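You operate a simulated robot arm through the tools that you are given. There is no shell and no other tool. Be economical: measure what you need, move in short steps, check, and stop when the job is done.

You are at the controls of a simulated two-armed robot. One attempt, no reset.

Task
Hold the glass bowl on the long oak table steady with one hand, lift the green pad out of it with the other and set it down on the long oak table. Set down upright: green pad.

Only the result counts: the job must be done as asked and must still hold three seconds after the hand-in. Knocking over, shifting, dropping, spilling or breaking anything else fails it.

Robot
Two 7-joint arms with two-finger parallel grippers on one trunk, on a base that drives. Base frame: it is fixed to the floor where the robot stands at the start and does not move with it; the origin is under the middle of the robot, x ahead of it, y to its left, z up; the surface under the hand at the start is at about z = 76. Readings come in cm, degrees, newtons and seconds.
The left shoulder is at the start at [7, 18.8, 114], the right one opposite. With the tool pointing down near the work surface each hand reaches from about 30 to 78 cm from the robot's upright axis, wherever it stands, measured 20 degrees to its own side. Places, roughly: green pad (6x5x6 cm) [50, -10, 80]; long oak table [60, -40, 80]. Payload 3.91 kg a hand.
The tool frame of a hand sits at the grasp point between the pads (the TCP): z along the fingers, y along the line on which they close. The tips reach 3 cm beyond it. The gripper opens to 11 cm. The fingers are 2 cm wide and 1 cm thick; the gripper's body (4.8 by 11.2 cm) begins 5.5 cm behind the TCP.
Orientation is that of the tool frame in the base frame, as a unit quaternion [w, x, y, z]. With the fingers straight down and closing along the base's y, the tool's x points along the base's -x, its y along +y and its z along -z.

Tools
- The arms move only by the tool move_arm. It takes "left_commands", "right_commands" or both (then of equal length, played together; a hand with none holds still); each is a list of rows, each an object (a shift or turn left out is 0, a gripper value left out holds the last) with "slide": the shift along the base's x, y, z in cm, a list of three; "turn": the turn, a rotation vector about the base's x, y, z in degrees, a list of three. In form: [{"slide": [x, y, z], "turn": [wx, wy, wz]}, ...]. A call has 1 to 10 rows; each row shifts and turns the commanded pose from where the row before left it. "left_gripper" and "right_gripper" are, for a hand that has rows, the closure, from 0 (fully open) to 1 (shut), set as the call begins (left out, the last holds). Each row takes 0.2 s and may step no farther than 5 cm and 8.6 degrees from the row before; otherwise, or with a gripper value out of range, the whole call is refused. Where a pose cannot be reached the arm comes as near as it can. A force on the tool above 40 N (or 10 N above the force at the start of the call, whichever is more), or a blocked arm, ends the call early, and 0.2 s more pass. The fingers move at their own pace (about 7.2 cm/s each) and stop on an object; they squeeze with about 36 N. The grip force told is the motor's: it shows also when the fingers shut on nothing. Time passes only in rows, and 0.2 s behind the last, so rows that do not move let the fingers close. It gives the time, the measured TCP pose, the force on the tool (base axes), the opening and the grip force at its end, in the units of the frame above (readings bear some noise), with the torque about the TCP (base axes, N m) and any sound that the robot's microphone picked up, and new pictures: "show" is both (left out), scene, wrist or none (wrist: the cameras of the hands that moved).
- Cameras (640 x 400 px; columns grow to the right, rows downward): "scene" is now at [13.57, 0.19, 136.11]; the picture's right is [-0.06, -1.00, 0.00], its down [-0.69, 0.04, -0.72] and it looks along [0.72, -0.04, -0.69] (base axes); focal length 250 px, centre (320, 200). "left" rides on the left gripper at [7.2, -1.7, -10.3] in its tool frame; the picture's right is [0.23, 0.97, 0.00], its down [-0.76, 0.18, -0.62] and it looks along [-0.61, 0.14, 0.78] (tool axes); focal length 222 px, centre (320, 200). "right" rides on the right gripper at [7.2, 1.7, -10.3] in its tool frame; the picture's right is [-0.23, 0.97, 0.00], its down [-0.76, -0.18, -0.62] and it looks along [-0.61, -0.14, 0.78] (tool axes); focal length 222 px, centre (320, 200). There is no depth. A picture from a camera that has moved, and an enlarged one, comes with that camera's place and axes in the base frame and with its lens. The place of the scene camera against the robot may be out by one fixed shift of up to 1.2 cm in any direction.
- slide_trunk(by): slides the trunk up (or, below 0, down) by that many cm; the arms and the scene camera ride with it, the base frame stays. It gives what a move gives, with no picture.
- drive_base(legs): drives the robot by 1 to 6 legs, each [ahead, turn to the left] in cm and degrees, along the robot's own axes; the way and the turn of a leg run together, so that a leg with both is an arc; at most 150 cm and 180 degrees a leg. The arms and the cameras ride along, it lands a little off, and it stops where it bumps. It gives what a move gives, and a new picture of the scene camera.
- aim_head(pan, tilt): turns the head with the scene camera to pan (to the left, within 86 degrees either way) and tilt (down, from -29 to 69), counted from straight ahead of the robot. It gives what a move gives, and a new picture of the scene camera.
- inspect(camera, box): a new picture of the part [left, top, right, bottom] of that camera's present view, enlarged. It takes no simulated time.
- hand_in(): hands the job in; it is judged then, once.

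Go step by step. Nothing tells you exact positions but the pictures and the camera data: compare them with the known pose of the tool, close in by small moves and look again before you grip or let go. The budget is 120 turns and 260 pictures, counting those below and the enlarged ones. Unless the task says otherwise, let go and move clear before handing in, and close with one line.

The tools are called after "Request:" by a JSON object that holds its "api" and its "payload". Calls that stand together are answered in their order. move_arm: Moves the arms, as the interface text tells. Its arguments: {"type":"object","properties":{"left_commands":{"type":"array","items":{"type":"object","properties":{"slide":{"type":"array","items":{"type":"number"}},"turn":{"type":"array","items":{"type":"number"}}}}},"left_gripper":{"type":"number"},"right_commands":{"type":"array","items":{"type":"object","properties":{"slide":{"type":"array","items":{"type":"number"}},"turn":{"type":"array","items":{"type":"number"}}}}},"right_gripper":{"type":"number"},"show":{"type":"string","enum":["both","scene","wrist","none"]}},"required":[]} The other tools are called the same way: slide_trunk (by) slides the trunk up or down; drive_base (legs) drives the base; aim_head (pan, tilt) turns the head that bears the scene camera; inspect (camera, box) takes an enlarged picture of a part of a camera's view; hand_in () hands the job in.

At the start:

```text
t: 0.0
left_ee_pos: [57.23, 25.41, 111.88]
left_ee_rot: [0.0, 0.0, 1.0, 0.0]
left_force: [-0.2, -0.1, 0.5]
left_wrist_torque: [0.01, 0.04, -0.03]
left_width: 11.0
left_grip_force: 0.1
right_ee_pos: [57.53, -26.57, 112.08]
right_ee_rot: [-0.001, 0.0, 1.0, 0.0]
right_force: [-0.8, 0.9, -0.2]
right_wrist_torque: [0.0, 0.0, -0.03]
right_width: 10.99
right_grip_force: 0.1
trunk travel left (down, up): [-65.0, 29.0]
robot x, y, heading: [-0.05, 0.1, 0.0]
head pan, tilt: [-3.4, 44.0]
```

scene: 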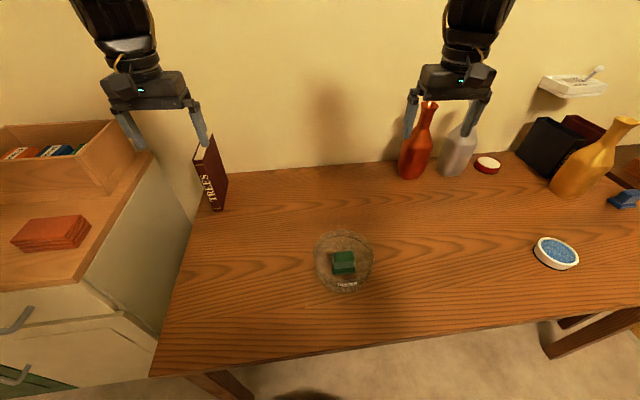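
right: 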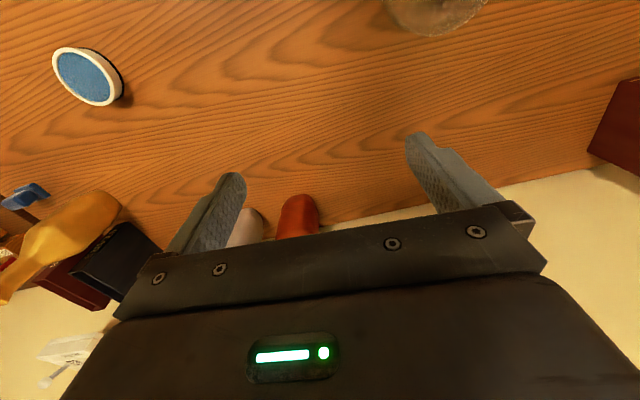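
left: 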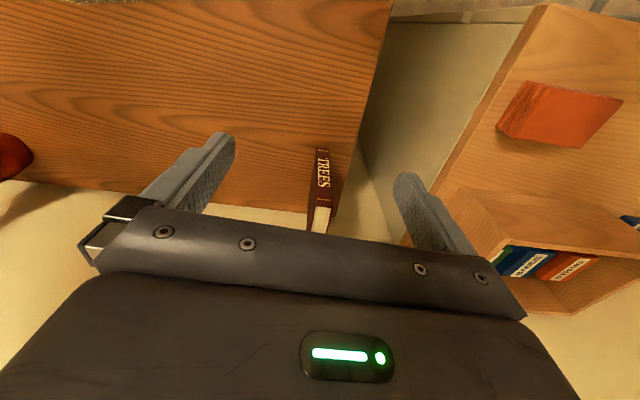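

I see the glass bowl with the green pad in it near the middle of the table, around [49, -8]. First I take a closer look.

Request:
{"api": "inspect", "payload": {"camera": "scene", "box": [283, 212, 403, 312]}}

Request:
{"api": "inspect", "payload": {"camera": "scene", "box": [160, 80, 640, 380]}}

```text
4.00 times, centred on (343, 262) of scene
camera zoom: at [13.57, 0.19, 136.11], right [-0.06, -1.0, 0.0], down [-0.69, 0.04, -0.72], along [0.72, -0.04, -0.69], focal length 1002 px, centre (228, -48)
```

zoom: 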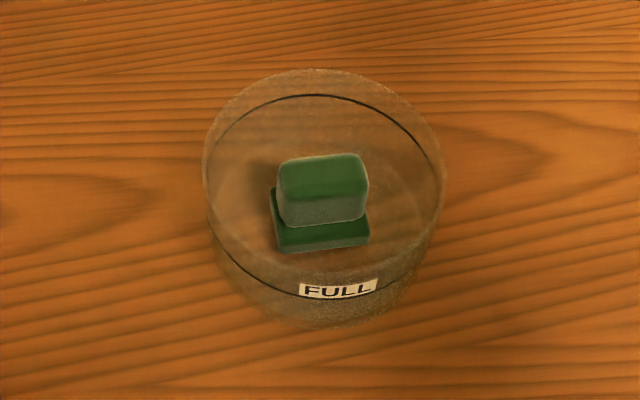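

```text
1.33 times, centred on (400, 230) of scene
camera zoom: at [13.57, 0.19, 136.11], right [-0.06, -1.0, 0.0], down [-0.69, 0.04, -0.72], along [0.72, -0.04, -0.69], focal length 334 px, centre (213, 160)
```

zoom: 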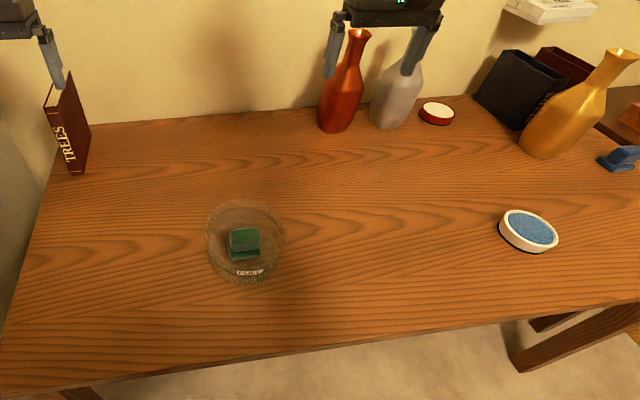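

The bowl looks about 15 cm wide and 6 cm tall, with the pad standing in its centre. The plan: the left hand clamps the wall on the +y side, and the right hand, turned 90°, lifts the pad by its upper block. First I turn the right hand and use it to look at the bowl.

Request:
{"api": "move_arm", "payload": {"right_commands": [{"slide": [-0.8, 0.1, -0.5], "turn": [0, 0, 8.6]}, {"slide": [-0.8, 0.1, -0.5], "turn": [0, 0, 8.6]}, {"slide": [-0.8, 0.1, -0.5], "turn": [0, 0, 8.6]}, {"slide": [-0.8, 0.1, -0.5], "turn": [0, 0, 8.6]}, {"slide": [-0.8, 0.1, -0.5], "turn": [0, 0, 8.6]}, {"slide": [-0.8, 0.1, -1], "turn": [0, 0, 8.6]}, {"slide": [-0.8, 0.1, -1], "turn": [0, 0, 8.6]}, {"slide": [-0.8, 0.1, -1], "turn": [0, 0, 8.6]}, {"slide": [-0.8, 0.1, -1], "turn": [0, 0, 8.6]}, {"slide": [-0.8, 0.1, -1], "turn": [0, 0, 8.6]}], "left_commands": [{"slide": [-1.5, 0, -0.5]}, {"slide": [-1.5, 0, -0.5]}, {"slide": [-1.5, 0, -0.5]}, {"slide": [-1.5, 0, -0.5]}, {"slide": [-1.5, 0, -0.5]}, {"slide": [-1.5, 0, -0.5]}, {"slide": [-1.5, 0, -0.5]}, {"slide": [-1.5, 0, -0.5]}, {"slide": [-1.5, 0, -0.5]}, {"slide": [-1.5, 0, -0.5]}]}}

```text
t: 2.2
left_ee_pos: [42.95, 25.26, 107.22]
left_ee_rot: [0.001, 0.0, 1.0, 0.0]
left_force: [-0.3, -0.2, 0.6]
left_wrist_torque: [0.0, -0.01, 0.03]
left_width: 11.01
left_grip_force: 0.0
left hand out of reach, approached as far as the arm can: row 10
right_ee_pos: [49.38, -25.72, 104.64]
right_ee_rot: [0.0, -0.683, 0.73, 0.0]
right_force: [-0.4, 0.8, 0.5]
right_wrist_torque: [0.02, -0.01, -0.01]
right_width: 11.01
right_grip_force: 0.0
trunk travel left (down, up): [-65.0, 29.0]
robot x, y, heading: [0.1, -0.14, -0.1]
head pan, tilt: [-3.4, 44.0]
camera scene: at [13.56, 0.17, 136.11], right [-0.06, -1.0, 0.0], down [-0.69, 0.04, -0.72], along [0.72, -0.04, -0.69], focal length 250 px, centre (320, 200)
camera right: at [47.22, -32.7, 115.02], right [-0.96, 0.29, 0.0], down [0.23, 0.75, 0.62], along [0.18, 0.6, -0.78], focal length 222 px, centre (320, 200)
camera left: at [35.67, 23.64, 117.48], right [-0.23, 0.97, 0.0], down [0.76, 0.18, 0.62], along [0.61, 0.14, -0.78], focal length 222 px, centre (320, 200)
```

scene: 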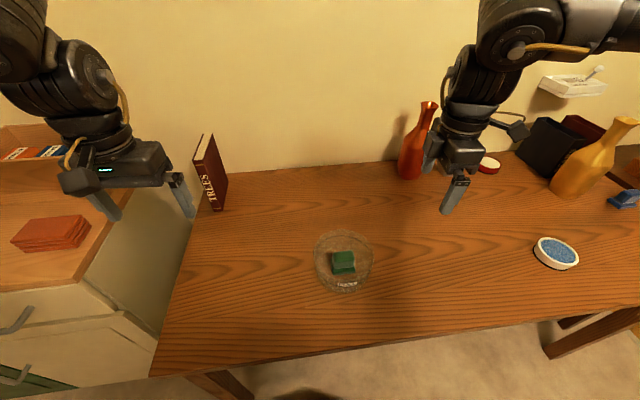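
right: 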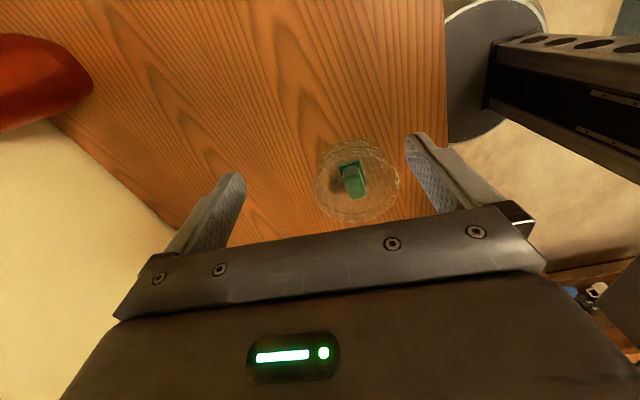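
left: 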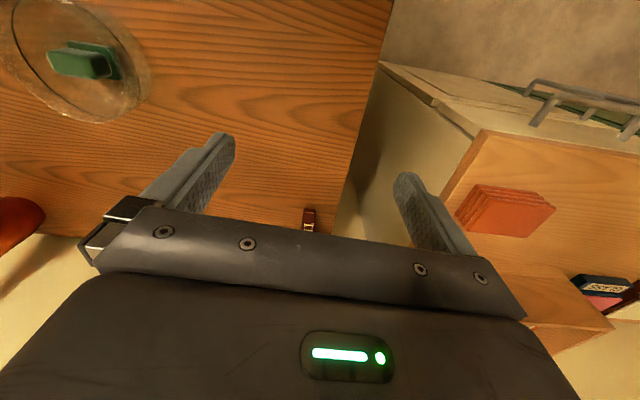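

Both wrist cameras see the bowl, so I enlarge both views to triangulate it.

Request:
{"api": "inspect", "payload": {"camera": "right", "box": [297, 130, 417, 230]}}

Request:
{"api": "inspect", "payload": {"camera": "left", "box": [0, 0, 160, 130]}}

```text
4.00 times, centred on (357, 180) of right
camera zoom: at [47.22, -32.7, 115.02], right [-0.96, 0.29, 0.0], down [0.23, 0.75, 0.62], along [0.18, 0.6, -0.78], focal length 888 px, centre (172, 280)
```

zoom: 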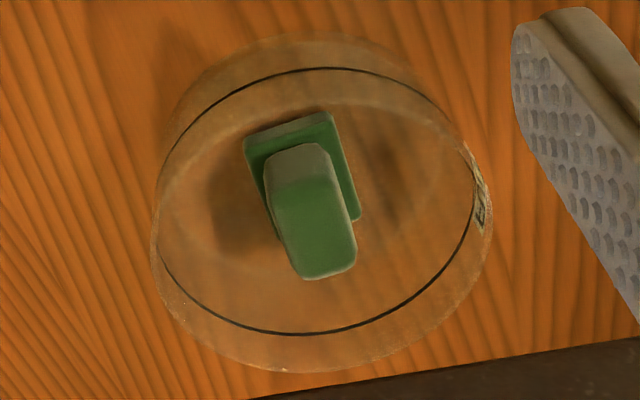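

```text
3.08 times, centred on (80, 65) of left
camera zoom: at [35.67, 23.64, 117.48], right [-0.23, 0.97, 0.0], down [0.76, 0.18, 0.62], along [0.61, 0.14, -0.78], focal length 684 px, centre (1058, 615)
```

zoom: 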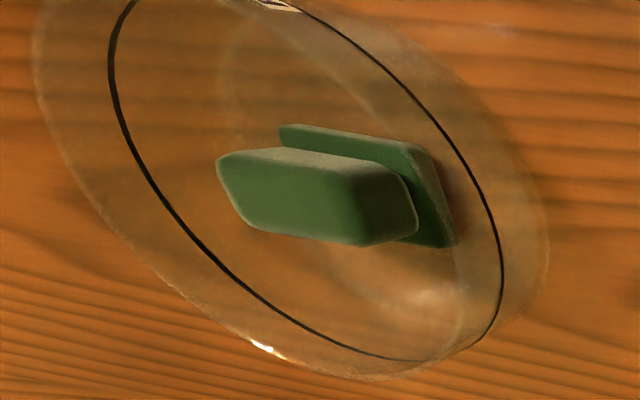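

I take the bowl centre to be about (47.7, -8.0) with its rim at z≈83 and radius ≈7.8, and the pad's block to span x 46.5–49.2 with its top near z 82. Next I bring the left hand above the +y rim, half-closed, and check.

Request:
{"api": "move_arm", "payload": {"left_commands": [{"slide": [1, -4.3, -2]}, {"slide": [1, -4.3, -2]}, {"slide": [1, -4.3, -2]}, {"slide": [1, -4.3, -2]}, {"slide": [0.7, -4.3, -2]}, {"slide": [0, -4, -3]}, {"slide": [0, 0, 0]}], "left_gripper": 0.55}}

```text
t: 3.8
left_ee_pos: [48.31, 17.61, 104.25]
left_ee_rot: [0.001, -0.001, 1.0, 0.0]
left_force: [-0.4, -0.1, -0.2]
left_wrist_torque: [0.0, 0.0, -0.01]
left_width: 4.99
left_grip_force: 0.1
left hand out of reach, approached as far as the arm can: row 1, 2, 3, 4, 5, 6
right_ee_pos: [49.38, -25.5, 104.61]
right_ee_rot: [0.0, -0.682, 0.732, 0.0]
right_force: [-0.1, 0.2, -0.2]
right_wrist_torque: [-0.02, 0.0, 0.02]
right_width: 11.03
right_grip_force: 0.1
trunk travel left (down, up): [-65.0, 29.0]
robot x, y, heading: [0.14, -0.11, -0.0]
head pan, tilt: [-3.4, 44.0]
camera scene: at [13.49, 0.25, 136.12], right [-0.06, -1.0, 0.0], down [-0.69, 0.04, -0.72], along [0.72, -0.04, -0.69], focal length 250 px, centre (320, 200)
camera left: at [41.07, 15.86, 114.61], right [-0.23, 0.97, 0.0], down [0.76, 0.18, 0.62], along [0.61, 0.14, -0.78], focal length 222 px, centre (320, 200)
```

scene: 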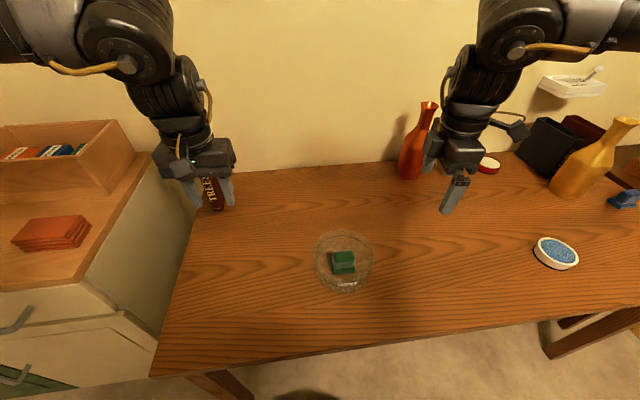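
left: 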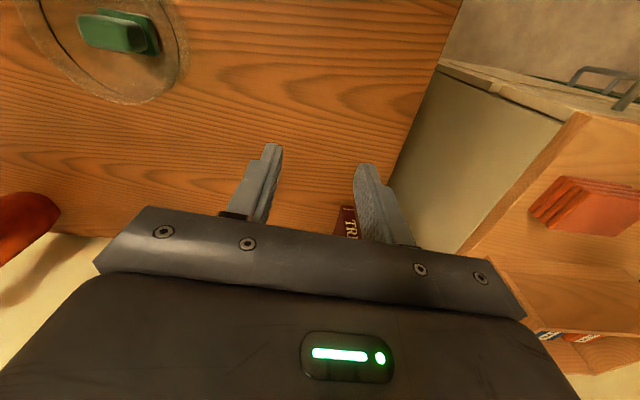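

The left arm lagged because it sits folded at this height. I check whether it settles toward the command.

Request:
{"api": "move_arm", "payload": {"left_commands": [{"slide": [0, 0, 0]}, {"slide": [0, 0, 0]}, {"slide": [0, 0, -1]}], "show": "none"}}

```text
t: 4.6
left_ee_pos: [48.63, 17.69, 103.3]
left_ee_rot: [-0.001, 0.001, 1.0, 0.0]
left_force: [0.1, -0.1, 0.9]
left_wrist_torque: [-0.02, 0.02, -0.02]
left_width: 4.96
left_grip_force: 0.0
right_ee_pos: [49.56, -25.67, 104.57]
right_ee_rot: [0.001, -0.681, 0.732, -0.001]
right_force: [-0.1, -0.6, -0.5]
right_wrist_torque: [0.0, 0.0, 0.02]
right_width: 10.99
right_grip_force: 0.1
trunk travel left (down, up): [-65.0, 29.0]
robot x, y, heading: [-0.18, -0.16, -0.2]
head pan, tilt: [-3.4, 44.0]
```

The command now follows the true pose. I lower the hand first, over clear table, then move sideways.

Request:
{"api": "move_arm", "payload": {"left_commands": [{"slide": [0, 0, -2.5]}, {"slide": [0, 0, -2.5]}, {"slide": [0, 0, -2.5]}, {"slide": [0, 0, -2]}, {"slide": [-0.2, -2, 0]}, {"slide": [-0.2, -2, 0]}, {"slide": [-0.2, -2, 0]}, {"slide": [0, 0, 0]}], "show": "scene"}}

```text
t: 6.4
left_ee_pos: [50.25, 15.44, 95.65]
left_ee_rot: [-0.001, 0.001, 1.0, 0.0]
left_force: [0.1, 0.4, -0.3]
left_wrist_torque: [-0.02, -0.02, -0.01]
left_width: 4.95
left_grip_force: 0.2
left hand out of reach, approached as far as the arm can: row 1, 3, 5, 6, 7
right_ee_pos: [49.49, -25.43, 104.66]
right_ee_rot: [0.0, -0.682, 0.732, 0.0]
right_force: [0.1, 0.8, -0.4]
right_wrist_torque: [-0.04, -0.02, -0.01]
right_width: 11.01
right_grip_force: 0.1
trunk travel left (down, up): [-65.0, 29.0]
robot x, y, heading: [-0.28, -0.13, -0.0]
head pan, tilt: [-3.4, 44.0]
camera scene: at [13.55, 0.24, 136.11], right [-0.06, -1.0, 0.0], down [-0.69, 0.04, -0.72], along [0.72, -0.04, -0.69], focal length 250 px, centre (320, 200)
```

scene: 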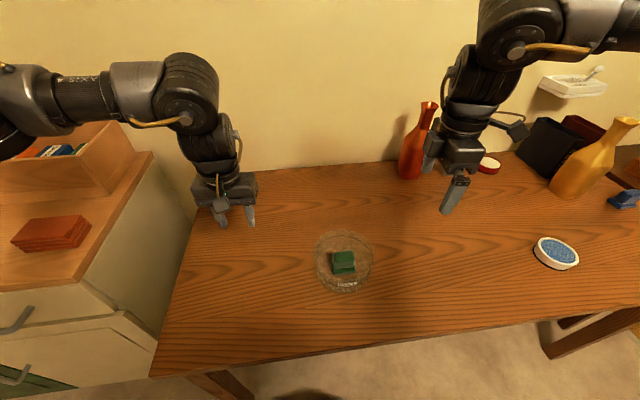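

The left elbow is near its fold limit here. Backing the base up about 14 cm gives both arms more room.

Request:
{"api": "drive_base", "payload": {"legs": [[-14, 0]]}}

```text
t: 7.7
left_ee_pos: [36.48, 15.38, 95.55]
left_ee_rot: [0.0, 0.001, 1.0, 0.0]
left_force: [0.1, 1.1, 0.6]
left_wrist_torque: [0.01, 0.01, 0.02]
left_width: 4.98
left_grip_force: 0.1
right_ee_pos: [35.43, -25.68, 104.6]
right_ee_rot: [-0.001, -0.681, 0.732, 0.001]
right_force: [0.3, 0.2, -0.3]
right_wrist_torque: [-0.01, -0.04, 0.0]
right_width: 11.0
right_grip_force: 0.1
trunk travel left (down, up): [-65.0, 29.0]
robot x, y, heading: [-13.86, 0.17, -0.0]
head pan, tilt: [-3.4, 44.0]
camera scene: at [-0.37, 0.18, 136.1], right [-0.06, -1.0, 0.0], down [-0.69, 0.04, -0.72], along [0.72, -0.04, -0.7], focal length 250 px, centre (320, 200)
```

scene: 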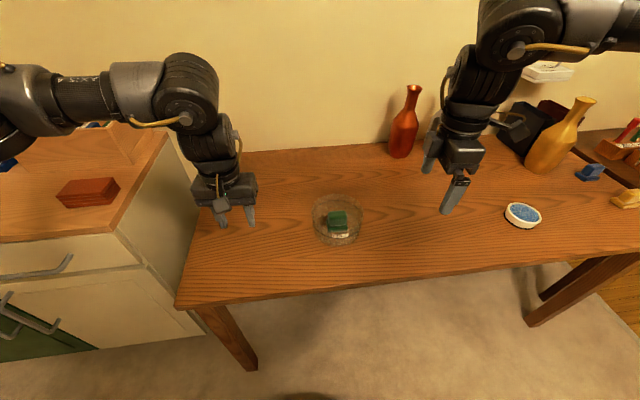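

I bring the left hand over the +y rim and the right hand forward.

Request:
{"api": "move_arm", "payload": {"left_commands": [{"slide": [3, 0, 0]}, {"slide": [3, 0, 0]}, {"slide": [3, -1.5, 0]}, {"slide": [2.2, -2, 0]}, {"slide": [0, -3, 0]}, {"slide": [0, -3, 0]}, {"slide": [0, -3, 0]}, {"slide": [0, -3.2, 0]}, {"slide": [0, 0, 0]}], "right_commands": [{"slide": [3, 0, 0]}, {"slide": [3, 0, 0]}, {"slide": [3, 0, 0]}, {"slide": [3.2, 0, 0], "turn": [0, 0, 4]}, {"slide": [0, 0, -1]}, {"slide": [0, 0, -1]}, {"slide": [0, 0, -1]}, {"slide": [0, 0, -1]}, {"slide": [0, 0, 0]}]}}

```text
t: 9.7
left_ee_pos: [47.43, -0.26, 95.64]
left_ee_rot: [0.0, 0.001, 1.0, -0.001]
left_force: [-0.1, 0.0, 0.2]
left_wrist_torque: [-0.03, 0.0, 0.01]
left_width: 4.96
left_grip_force: 0.0
right_ee_pos: [47.68, -25.52, 100.59]
right_ee_rot: [-0.001, -0.706, 0.708, 0.0]
right_force: [-0.7, -0.6, -0.8]
right_wrist_torque: [0.0, 0.0, 0.02]
right_width: 11.0
right_grip_force: 0.1
trunk travel left (down, up): [-65.0, 29.0]
robot x, y, heading: [-13.65, 0.3, -0.1]
head pan, tilt: [-3.4, 44.0]
camera scene: at [-0.41, 0.34, 136.11], right [-0.06, -1.0, 0.0], down [-0.69, 0.04, -0.72], along [0.72, -0.04, -0.7], focal length 250 px, centre (320, 200)
camera right: at [45.96, -32.64, 111.03], right [-0.97, 0.23, 0.0], down [0.18, 0.76, 0.62], along [0.14, 0.61, -0.78], focal length 222 px, centre (320, 200)
camera left: at [40.17, -1.95, 106.02], right [-0.23, 0.97, 0.0], down [0.76, 0.18, 0.62], along [0.61, 0.14, -0.78], focal length 222 px, centre (320, 200)
```

scene: 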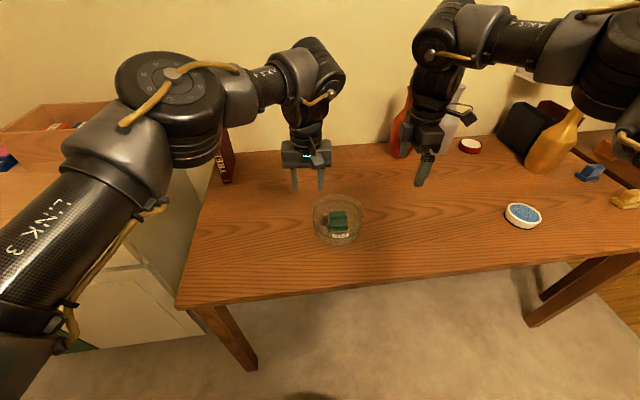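
right: 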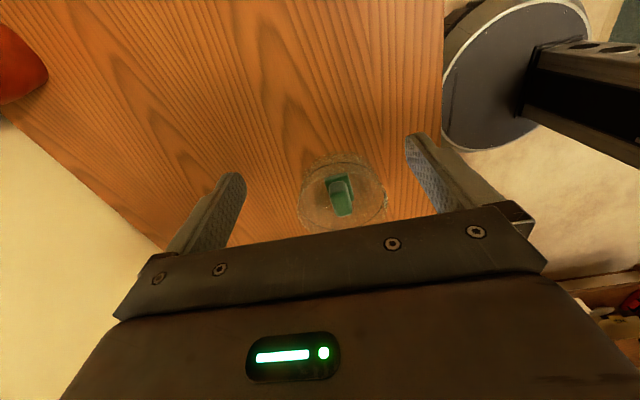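
left: 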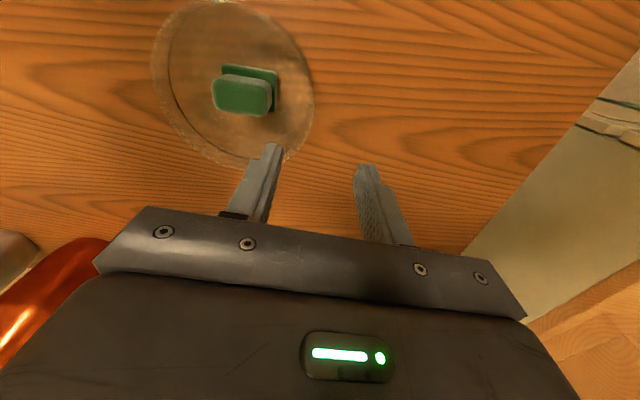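

Both wrist cameras see the bowl well, so I enlarge them to refine the rim position.

Request:
{"api": "inspect", "payload": {"camera": "left", "box": [140, 0, 340, 160]}}

Request:
{"api": "inspect", "payload": {"camera": "right", "box": [280, 140, 405, 240]}}

```text
2.50 times, centred on (240, 80) of left
camera zoom: at [40.17, -1.95, 106.02], right [-0.23, 0.97, 0.0], down [0.76, 0.18, 0.62], along [0.61, 0.14, -0.78], focal length 555 px, centre (520, 500)
```

zoom: 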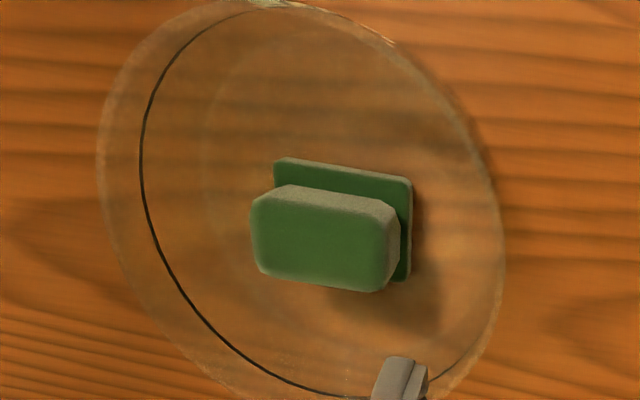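

```text
4.00 times, centred on (342, 190) of right
camera zoom: at [45.96, -32.64, 111.03], right [-0.97, 0.23, 0.0], down [0.18, 0.76, 0.62], along [0.14, 0.61, -0.78], focal length 888 px, centre (230, 240)
```

zoom: 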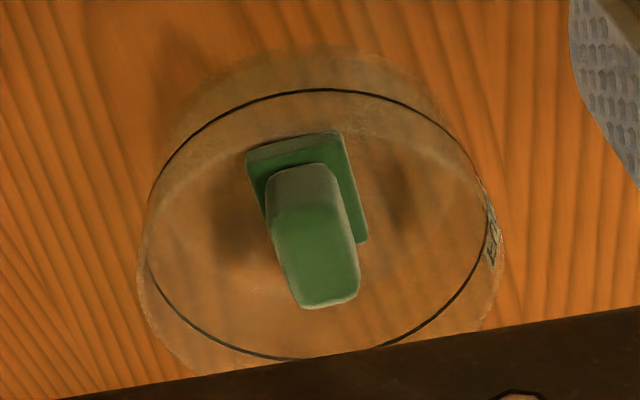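

The refined estimates are bowl centre (47.5, -8.5), radius 7.5 and wall on the left-hand side at y≈-1.2. I adjust and lower the fingertips to just above the rim, then look.

Request:
{"api": "move_arm", "payload": {"left_commands": [{"slide": [0.1, -0.9, -2.5]}, {"slide": [0, 0, -2.5]}, {"slide": [0, 0, -2.3]}, {"slide": [0, 0, 0]}]}}

Request:
{"api": "inspect", "payload": {"camera": "left", "box": [180, 60, 420, 220]}}

Request:
{"api": "inspect", "payload": {"camera": "scene", "box": [280, 150, 400, 250]}}

```text
t: 10.7
left_ee_pos: [47.6, -1.3, 88.32]
left_ee_rot: [0.0, 0.001, 1.0, 0.0]
left_force: [-0.7, 0.6, 0.1]
left_wrist_torque: [-0.04, -0.04, -0.01]
left_width: 4.97
left_grip_force: 0.1
right_ee_pos: [47.64, -25.57, 100.52]
right_ee_rot: [0.0, -0.706, 0.708, 0.0]
right_force: [0.4, -0.1, 0.2]
right_wrist_torque: [-0.02, 0.01, 0.01]
right_width: 11.01
right_grip_force: 0.0
trunk travel left (down, up): [-65.0, 29.0]
robot x, y, heading: [-14.1, -0.08, -0.2]
head pan, tilt: [-3.4, 44.0]
camera scene: at [-0.47, 0.17, 136.11], right [-0.06, -1.0, 0.0], down [-0.69, 0.04, -0.72], along [0.72, -0.04, -0.69], focal length 250 px, centre (320, 200)
camera left: at [40.25, -2.98, 98.67], right [-0.23, 0.97, 0.0], down [0.76, 0.18, 0.62], along [0.61, 0.14, -0.78], focal length 222 px, centre (320, 200)
```

scene: 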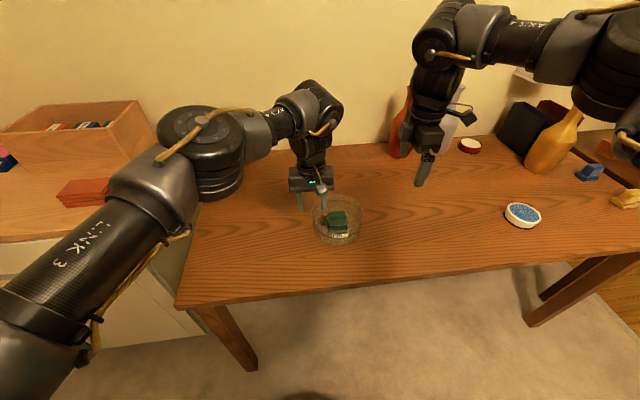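
left: 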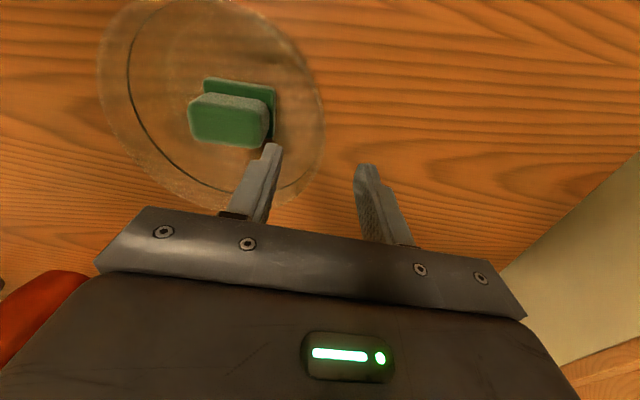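

```text
2.50 times, centred on (300, 140) of left
camera zoom: at [40.25, -2.98, 98.67], right [-0.23, 0.97, 0.0], down [0.76, 0.18, 0.62], along [0.61, 0.14, -0.78], focal length 555 px, centre (370, 350)
```

zoom: 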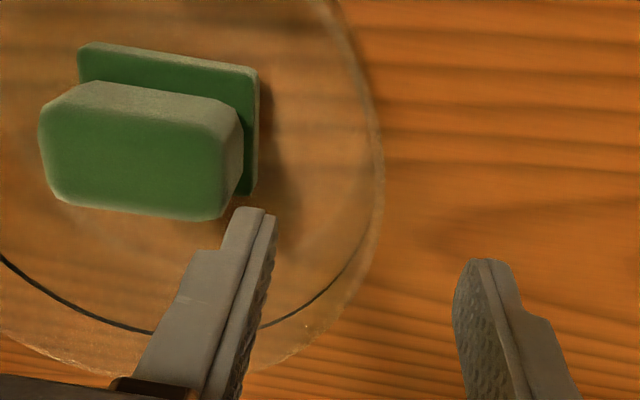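

```text
4.00 times, centred on (340, 200) of scene
camera zoom: at [-0.47, 0.17, 136.11], right [-0.06, -1.0, 0.0], down [-0.69, 0.04, -0.72], along [0.72, -0.04, -0.69], focal length 1002 px, centre (240, 200)
```

zoom: 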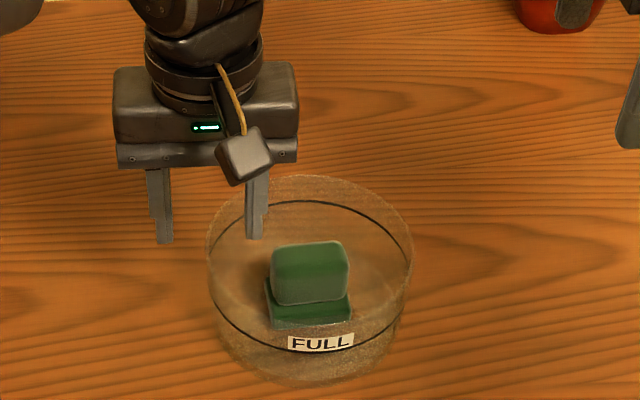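

The rim's left extreme comes out at y≈-1.15, so the TCP at y=-1.3 straddles it. I narrow the opening to about 3.5 cm to stay clear of the pad, then lower around the wall.

Request:
{"api": "move_arm", "payload": {"left_commands": [{"slide": [0, 0, 0]}, {"slide": [0, 0, 0]}, {"slide": [0, 0, -1.5]}, {"slide": [0, 0, -1.5]}, {"slide": [0, 0, -1.3]}, {"slide": [0, 0, -1]}, {"slide": [0, 0, 0]}], "left_gripper": 0.68}}

Request:
{"api": "inspect", "payload": {"camera": "left", "box": [180, 60, 420, 220]}}

Request:
{"api": "inspect", "payload": {"camera": "scene", "box": [280, 150, 400, 250]}}

```text
t: 12.3
left_ee_pos: [47.38, -1.08, 83.01]
left_ee_rot: [0.0, 0.0, 1.0, 0.0]
left_force: [0.2, 0.2, 0.0]
left_wrist_torque: [0.05, -0.03, -0.04]
left_width: 3.53
left_grip_force: 0.0
right_ee_pos: [47.59, -25.71, 100.56]
right_ee_rot: [-0.001, -0.707, 0.708, 0.001]
right_force: [-0.1, 0.7, -0.1]
right_wrist_torque: [0.02, 0.0, 0.0]
right_width: 11.0
right_grip_force: 0.0
trunk travel left (down, up): [-65.0, 29.0]
robot x, y, heading: [-14.12, -0.19, 0.3]
head pan, tilt: [-3.4, 44.0]
camera scene: at [-0.46, 0.18, 136.11], right [-0.06, -1.0, 0.0], down [-0.69, 0.04, -0.72], along [0.72, -0.04, -0.69], focal length 250 px, centre (320, 200)
camera left: at [40.28, -2.97, 93.4], right [-0.23, 0.97, 0.0], down [0.76, 0.18, 0.62], along [0.61, 0.14, -0.78], focal length 222 px, centre (320, 200)
```

scene: 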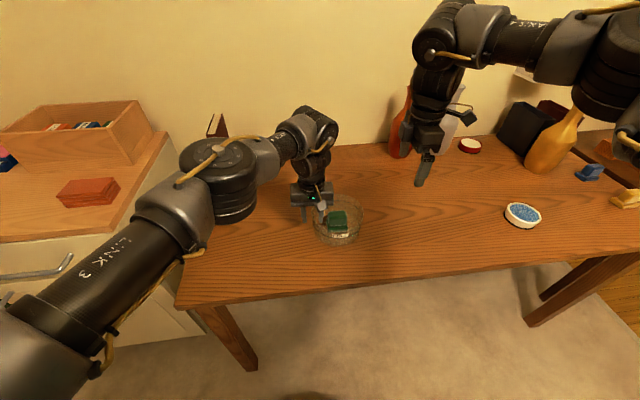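
left: 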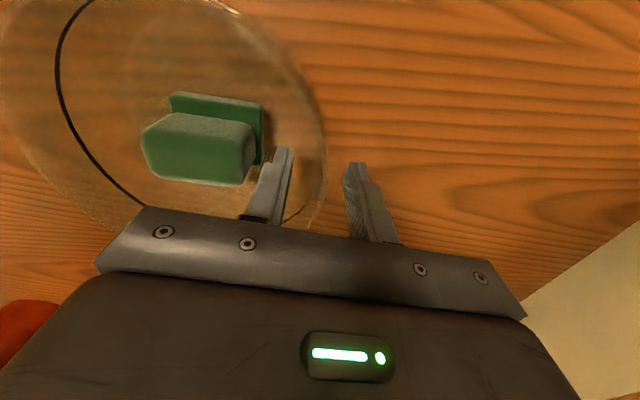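

```text
2.50 times, centred on (300, 140) of left
camera zoom: at [40.28, -2.97, 93.4], right [-0.23, 0.97, 0.0], down [0.76, 0.18, 0.62], along [0.61, 0.14, -0.78], focal length 555 px, centre (370, 350)
```

zoom: 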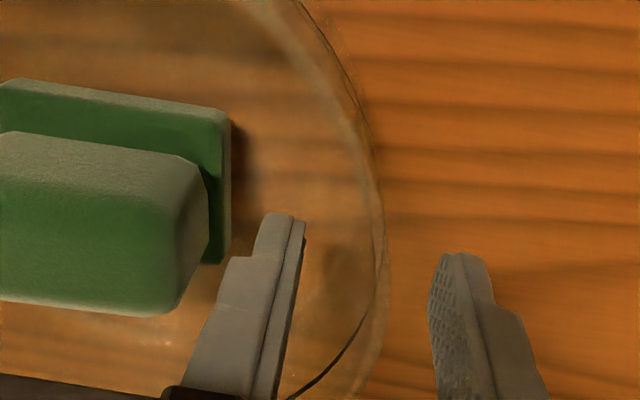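

```text
4.00 times, centred on (340, 200) of scene
camera zoom: at [-0.46, 0.18, 136.11], right [-0.06, -1.0, 0.0], down [-0.69, 0.04, -0.72], along [0.72, -0.04, -0.69], focal length 1002 px, centre (240, 200)
```

zoom: 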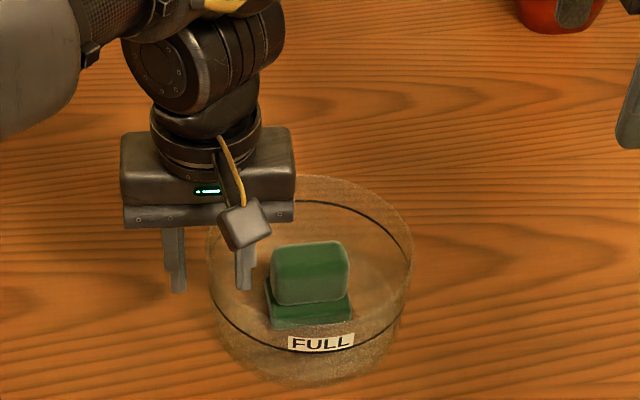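

The fingers straddle the wall, centred within about 2 mm. I lower slightly and narrow the opening in a stage to verify.

Request:
{"api": "move_arm", "payload": {"left_commands": [{"slide": [0, 0, -0.8]}, {"slide": [0, 0, 0]}, {"slide": [0, 0, 0]}], "left_gripper": 0.84, "show": "none"}}

Request:
{"api": "inspect", "payload": {"camera": "left", "box": [240, 100, 400, 220]}}

Request:
{"api": "inspect", "payload": {"camera": "scene", "box": [280, 150, 400, 250]}}

```text
t: 13.1
left_ee_pos: [47.58, -1.18, 82.26]
left_ee_rot: [0.0, 0.001, 1.0, 0.0]
left_force: [0.0, 0.8, -0.3]
left_wrist_torque: [0.01, -0.02, -0.02]
left_width: 1.76
left_grip_force: 0.2
right_ee_pos: [47.68, -25.56, 100.59]
right_ee_rot: [0.0, -0.706, 0.708, -0.001]
right_force: [-0.4, 0.9, -0.2]
right_wrist_torque: [0.03, 0.01, 0.0]
right_width: 11.01
right_grip_force: 0.1
trunk travel left (down, up): [-65.0, 29.0]
robot x, y, heading: [-14.26, 0.0, -0.1]
head pan, tilt: [-3.4, 44.0]
```

```text
3.33 times, centred on (320, 160) of left
camera zoom: at [40.28, -2.96, 92.61], right [-0.23, 0.97, 0.0], down [0.76, 0.18, 0.62], along [0.61, 0.14, -0.78], focal length 740 px, centre (320, 333)
```

zoom: 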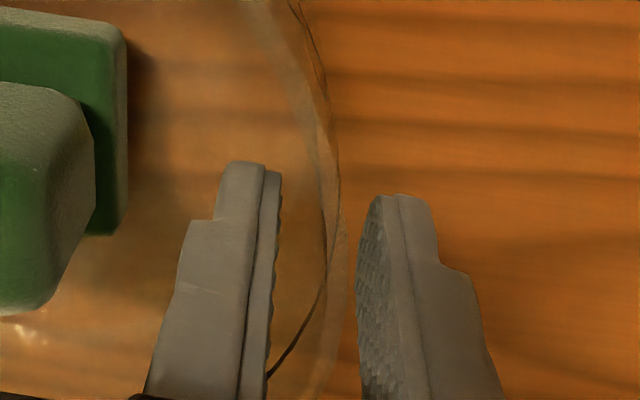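

```text
4.00 times, centred on (340, 200) of scene
camera zoom: at [-0.43, 0.17, 136.11], right [-0.06, -1.0, 0.0], down [-0.69, 0.04, -0.72], along [0.72, -0.04, -0.7], focal length 1002 px, centre (240, 200)
```

zoom: 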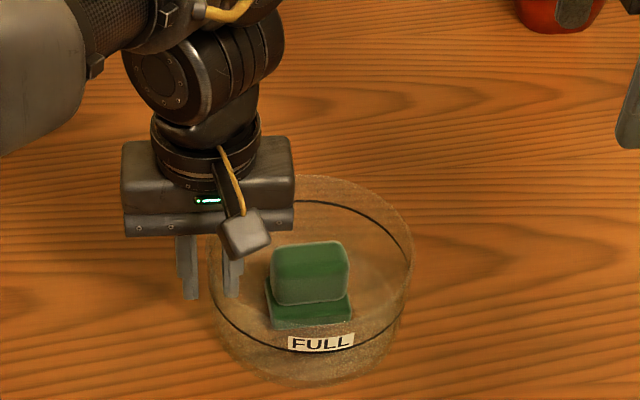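

The wall sits about 0.2 cm toward the outer finger, so I nudge +y and close.

Request:
{"api": "move_arm", "payload": {"left_commands": [{"slide": [0, 0.2, 0]}, {"slide": [0, 0, 0]}], "left_gripper": 0.84, "show": "none"}}

Request:
{"api": "move_arm", "payload": {"left_commands": [{"slide": [0, 0, 0]}, {"slide": [0, 0, 0]}, {"slide": [0, 0, 0]}, {"slide": [0, 0, 0]}], "left_gripper": 1, "show": "none"}}

Request:
{"api": "inspect", "payload": {"camera": "left", "box": [240, 100, 400, 220]}}

Request:
{"api": "inspect", "payload": {"camera": "scene", "box": [280, 150, 400, 250]}}

Request:
{"api": "inspect", "payload": {"camera": "right", "box": [280, 140, 405, 240]}}

```text
t: 13.7
left_ee_pos: [47.55, -1.05, 82.29]
left_ee_rot: [-0.001, 0.001, 1.0, 0.0]
left_force: [-0.1, 1.1, -0.3]
left_wrist_torque: [-0.01, -0.01, 0.02]
left_width: 1.75
left_grip_force: 0.0
right_ee_pos: [47.62, -25.61, 100.63]
right_ee_rot: [0.0, -0.706, 0.708, 0.0]
right_force: [-0.2, 0.0, 0.2]
right_wrist_torque: [0.02, -0.01, 0.01]
right_width: 10.98
right_grip_force: 0.1
trunk travel left (down, up): [-65.0, 29.0]
robot x, y, heading: [-13.88, -0.06, -0.2]
head pan, tilt: [-3.4, 44.0]
```

```text
t: 14.7
left_ee_pos: [47.55, -0.97, 82.32]
left_ee_rot: [0.001, 0.001, 1.0, -0.001]
left_force: [-0.1, -4.1, 6.8]
left_wrist_torque: [-1.6, 0.1, 0.13]
left_width: 0.33
left_grip_force: 36.2
right_ee_pos: [47.53, -25.59, 100.73]
right_ee_rot: [0.0, -0.706, 0.708, 0.0]
right_force: [0.6, -0.4, 0.0]
right_wrist_torque: [0.02, 0.01, 0.0]
right_width: 10.97
right_grip_force: 0.1
trunk travel left (down, up): [-65.0, 29.0]
robot x, y, heading: [-14.17, -0.08, -0.1]
head pan, tilt: [-3.4, 44.0]
```

```text
3.33 times, centred on (320, 160) of left
camera zoom: at [40.22, -2.8, 92.68], right [-0.23, 0.97, 0.0], down [0.76, 0.18, 0.62], along [0.61, 0.14, -0.78], focal length 740 px, centre (320, 333)
```

zoom: 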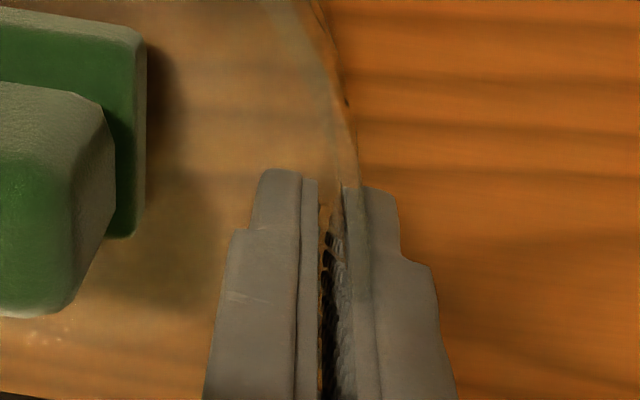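

```text
4.00 times, centred on (340, 200) of scene
camera zoom: at [-0.52, 0.14, 136.12], right [-0.06, -1.0, 0.0], down [-0.69, 0.04, -0.72], along [0.72, -0.04, -0.69], focal length 1002 px, centre (240, 200)
```

zoom: 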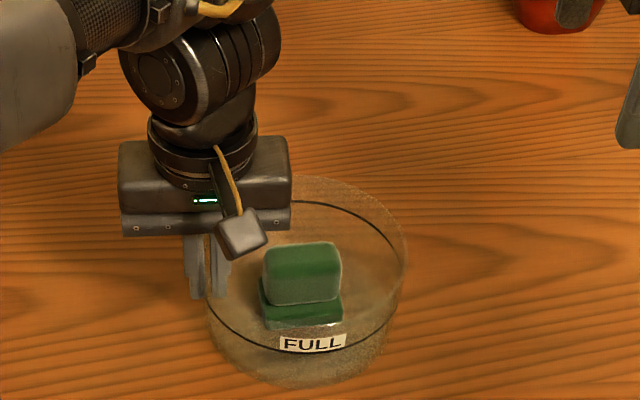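

```text
4.00 times, centred on (342, 190) of right
camera zoom: at [45.86, -32.83, 111.04], right [-0.97, 0.23, 0.0], down [0.18, 0.76, 0.62], along [0.14, 0.61, -0.78], focal length 888 px, centre (230, 240)
```

zoom: 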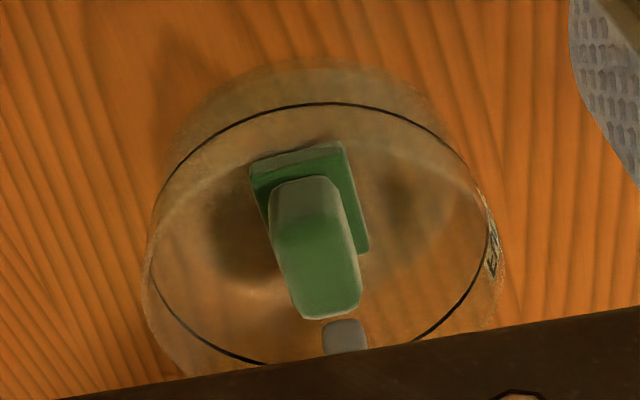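

The left hand holds the wall, though the bowl shifted about 0.5 cm toward +y as it gripped. The pad's block is now centred near (47.85, -7.8). Next I tilt the right hand 20° away from the left one and bring it above the pad.

Request:
{"api": "move_arm", "payload": {"right_commands": [{"slide": [0, 0, 0], "turn": [7, 0, 0]}, {"slide": [0, 2, 0], "turn": [7, 0, 0]}, {"slide": [0, 3, 0], "turn": [6, 0, 0]}, {"slide": [0, 3, -1]}, {"slide": [0.2, 3, -1]}, {"slide": [0, 2, -1]}, {"slide": [0, 0, 0]}], "right_gripper": 0.45}}

Request:
{"api": "inspect", "payload": {"camera": "right", "box": [220, 140, 460, 300]}}

```text
t: 16.3
left_ee_pos: [47.49, -0.98, 82.36]
left_ee_rot: [0.001, 0.001, 1.0, 0.0]
left_force: [1.4, 0.0, 8.7]
left_wrist_torque: [-1.54, 0.11, 0.09]
left_width: 0.34
left_grip_force: 35.9
right_ee_pos: [47.8, -12.57, 97.59]
right_ee_rot: [0.123, -0.695, 0.697, 0.123]
right_force: [-0.6, 0.1, -0.3]
right_wrist_torque: [0.0, 0.01, 0.02]
right_width: 6.07
right_grip_force: 0.1
trunk travel left (down, up): [-65.0, 29.0]
robot x, y, heading: [-13.8, -0.16, 0.0]
head pan, tilt: [-3.4, 44.0]
camera scene: at [-0.55, 0.19, 136.12], right [-0.06, -1.0, 0.0], down [-0.69, 0.04, -0.72], along [0.72, -0.04, -0.69], focal length 250 px, centre (320, 200)
camera right: at [45.97, -22.83, 104.97], right [-0.97, 0.22, 0.08], down [0.18, 0.5, 0.85], along [0.14, 0.84, -0.53], focal length 222 px, centre (320, 200)
```

scene: 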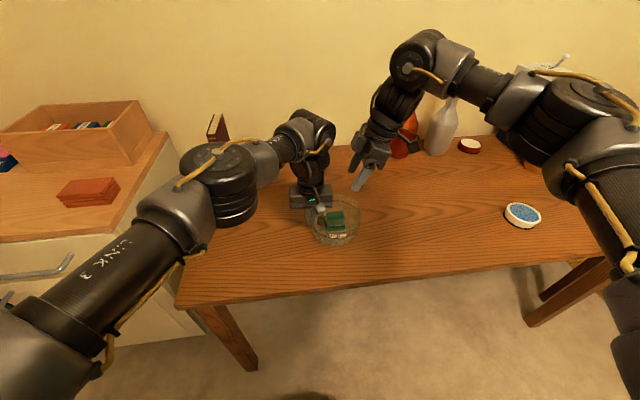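
right: 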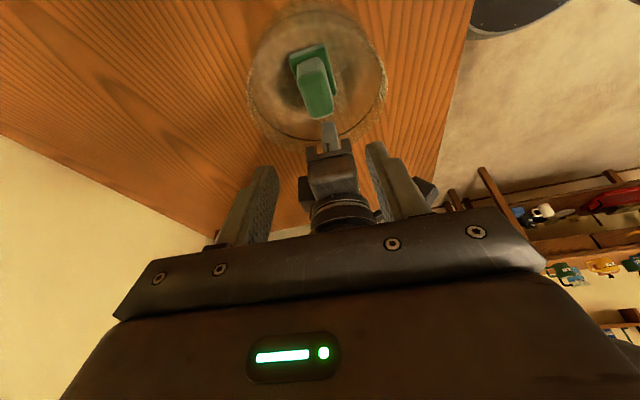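

```text
2.50 times, centred on (340, 220) of right
camera zoom: at [45.97, -22.83, 104.97], right [-0.97, 0.22, 0.08], down [0.18, 0.5, 0.85], along [0.14, 0.84, -0.53], focal length 555 px, centre (270, 150)
```

zoom: 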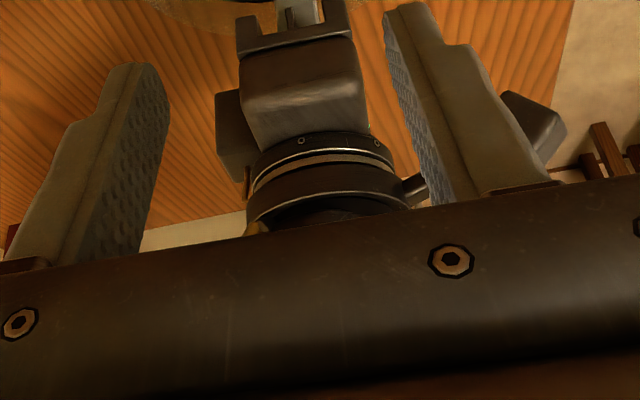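

Request:
{"api": "inspect", "payload": {"camera": "right", "box": [240, 0, 400, 140]}}

Request:
{"api": "move_arm", "payload": {"right_commands": [{"slide": [0, 0, -2.5]}, {"slide": [0, 0.6, -2.5]}, {"slide": [0, 0.8, -2.5]}, {"slide": [0, 0.8, -2]}, {"slide": [0, 0, 0]}]}}

Request:
{"api": "inspect", "payload": {"camera": "right", "box": [220, 80, 460, 240]}}

Request:
{"api": "inspect", "payload": {"camera": "scene", "box": [280, 140, 420, 255]}}

```text
2.86 times, centred on (320, 70) of right
camera zoom: at [45.97, -22.83, 104.97], right [-0.97, 0.22, 0.08], down [0.18, 0.5, 0.85], along [0.14, 0.84, -0.53], focal length 635 px, centre (320, 571)
```

zoom: 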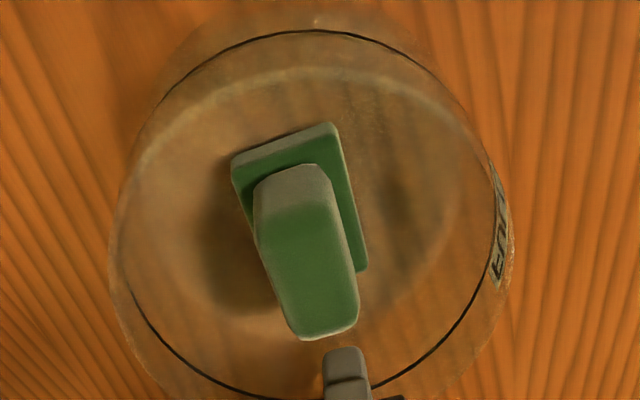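

```text
t: 17.5
left_ee_pos: [47.56, -1.09, 82.28]
left_ee_rot: [0.001, 0.001, 1.0, 0.001]
left_force: [0.7, 0.8, 8.6]
left_wrist_torque: [-1.52, 0.08, 0.14]
left_width: 0.37
left_grip_force: 35.9
right_ee_pos: [47.8, -10.5, 88.02]
right_ee_rot: [0.123, -0.696, 0.697, 0.123]
right_force: [1.1, 0.2, 0.6]
right_wrist_torque: [0.0, -0.04, -0.03]
right_width: 6.05
right_grip_force: 0.1
trunk travel left (down, up): [-65.0, 29.0]
robot x, y, heading: [-14.4, -0.17, -0.2]
head pan, tilt: [-3.4, 44.0]
camera scene: at [-0.55, 0.21, 136.12], right [-0.06, -1.0, 0.0], down [-0.69, 0.04, -0.72], along [0.72, -0.04, -0.69], focal length 250 px, centre (320, 200)
camera right: at [46.09, -20.71, 95.44], right [-0.97, 0.21, 0.08], down [0.18, 0.5, 0.85], along [0.14, 0.84, -0.53], focal length 222 px, centre (320, 200)
```

scene: 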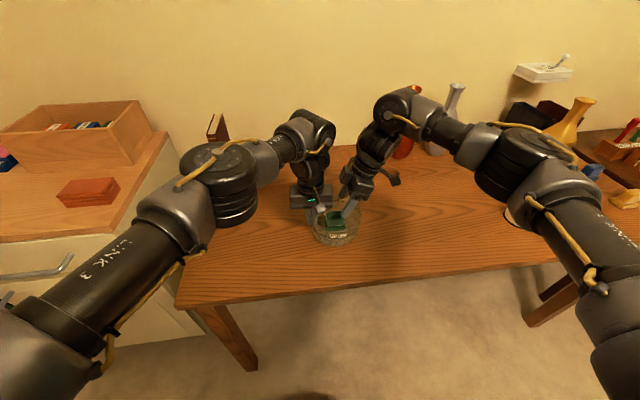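
right: 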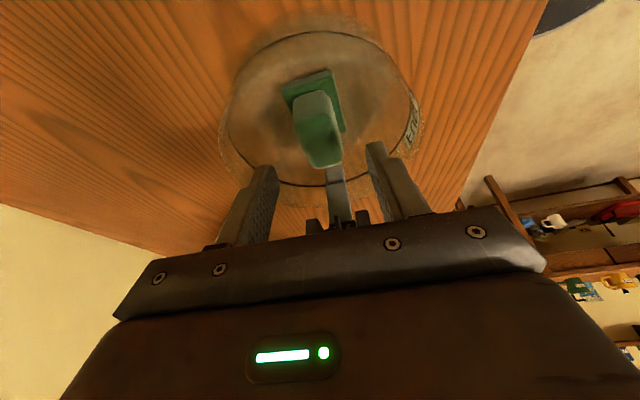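

```text
2.50 times, centred on (340, 160) of right
camera zoom: at [46.09, -20.71, 95.44], right [-0.97, 0.21, 0.08], down [0.18, 0.5, 0.85], along [0.14, 0.84, -0.53], focal length 555 px, centre (270, 300)
```

zoom: 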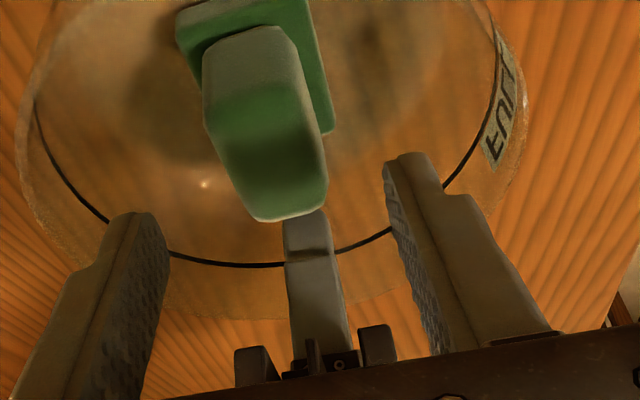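

```text
3.48 times, centred on (350, 198) of scene
camera zoom: at [-0.55, 0.21, 136.12], right [-0.06, -1.0, 0.0], down [-0.69, 0.04, -0.72], along [0.72, -0.04, -0.69], focal length 871 px, centre (216, 209)
```

zoom: 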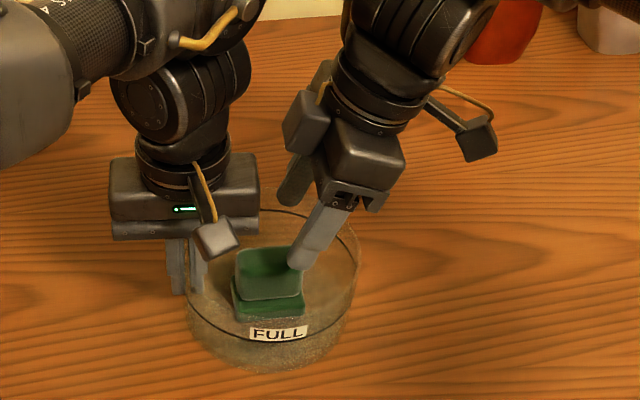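

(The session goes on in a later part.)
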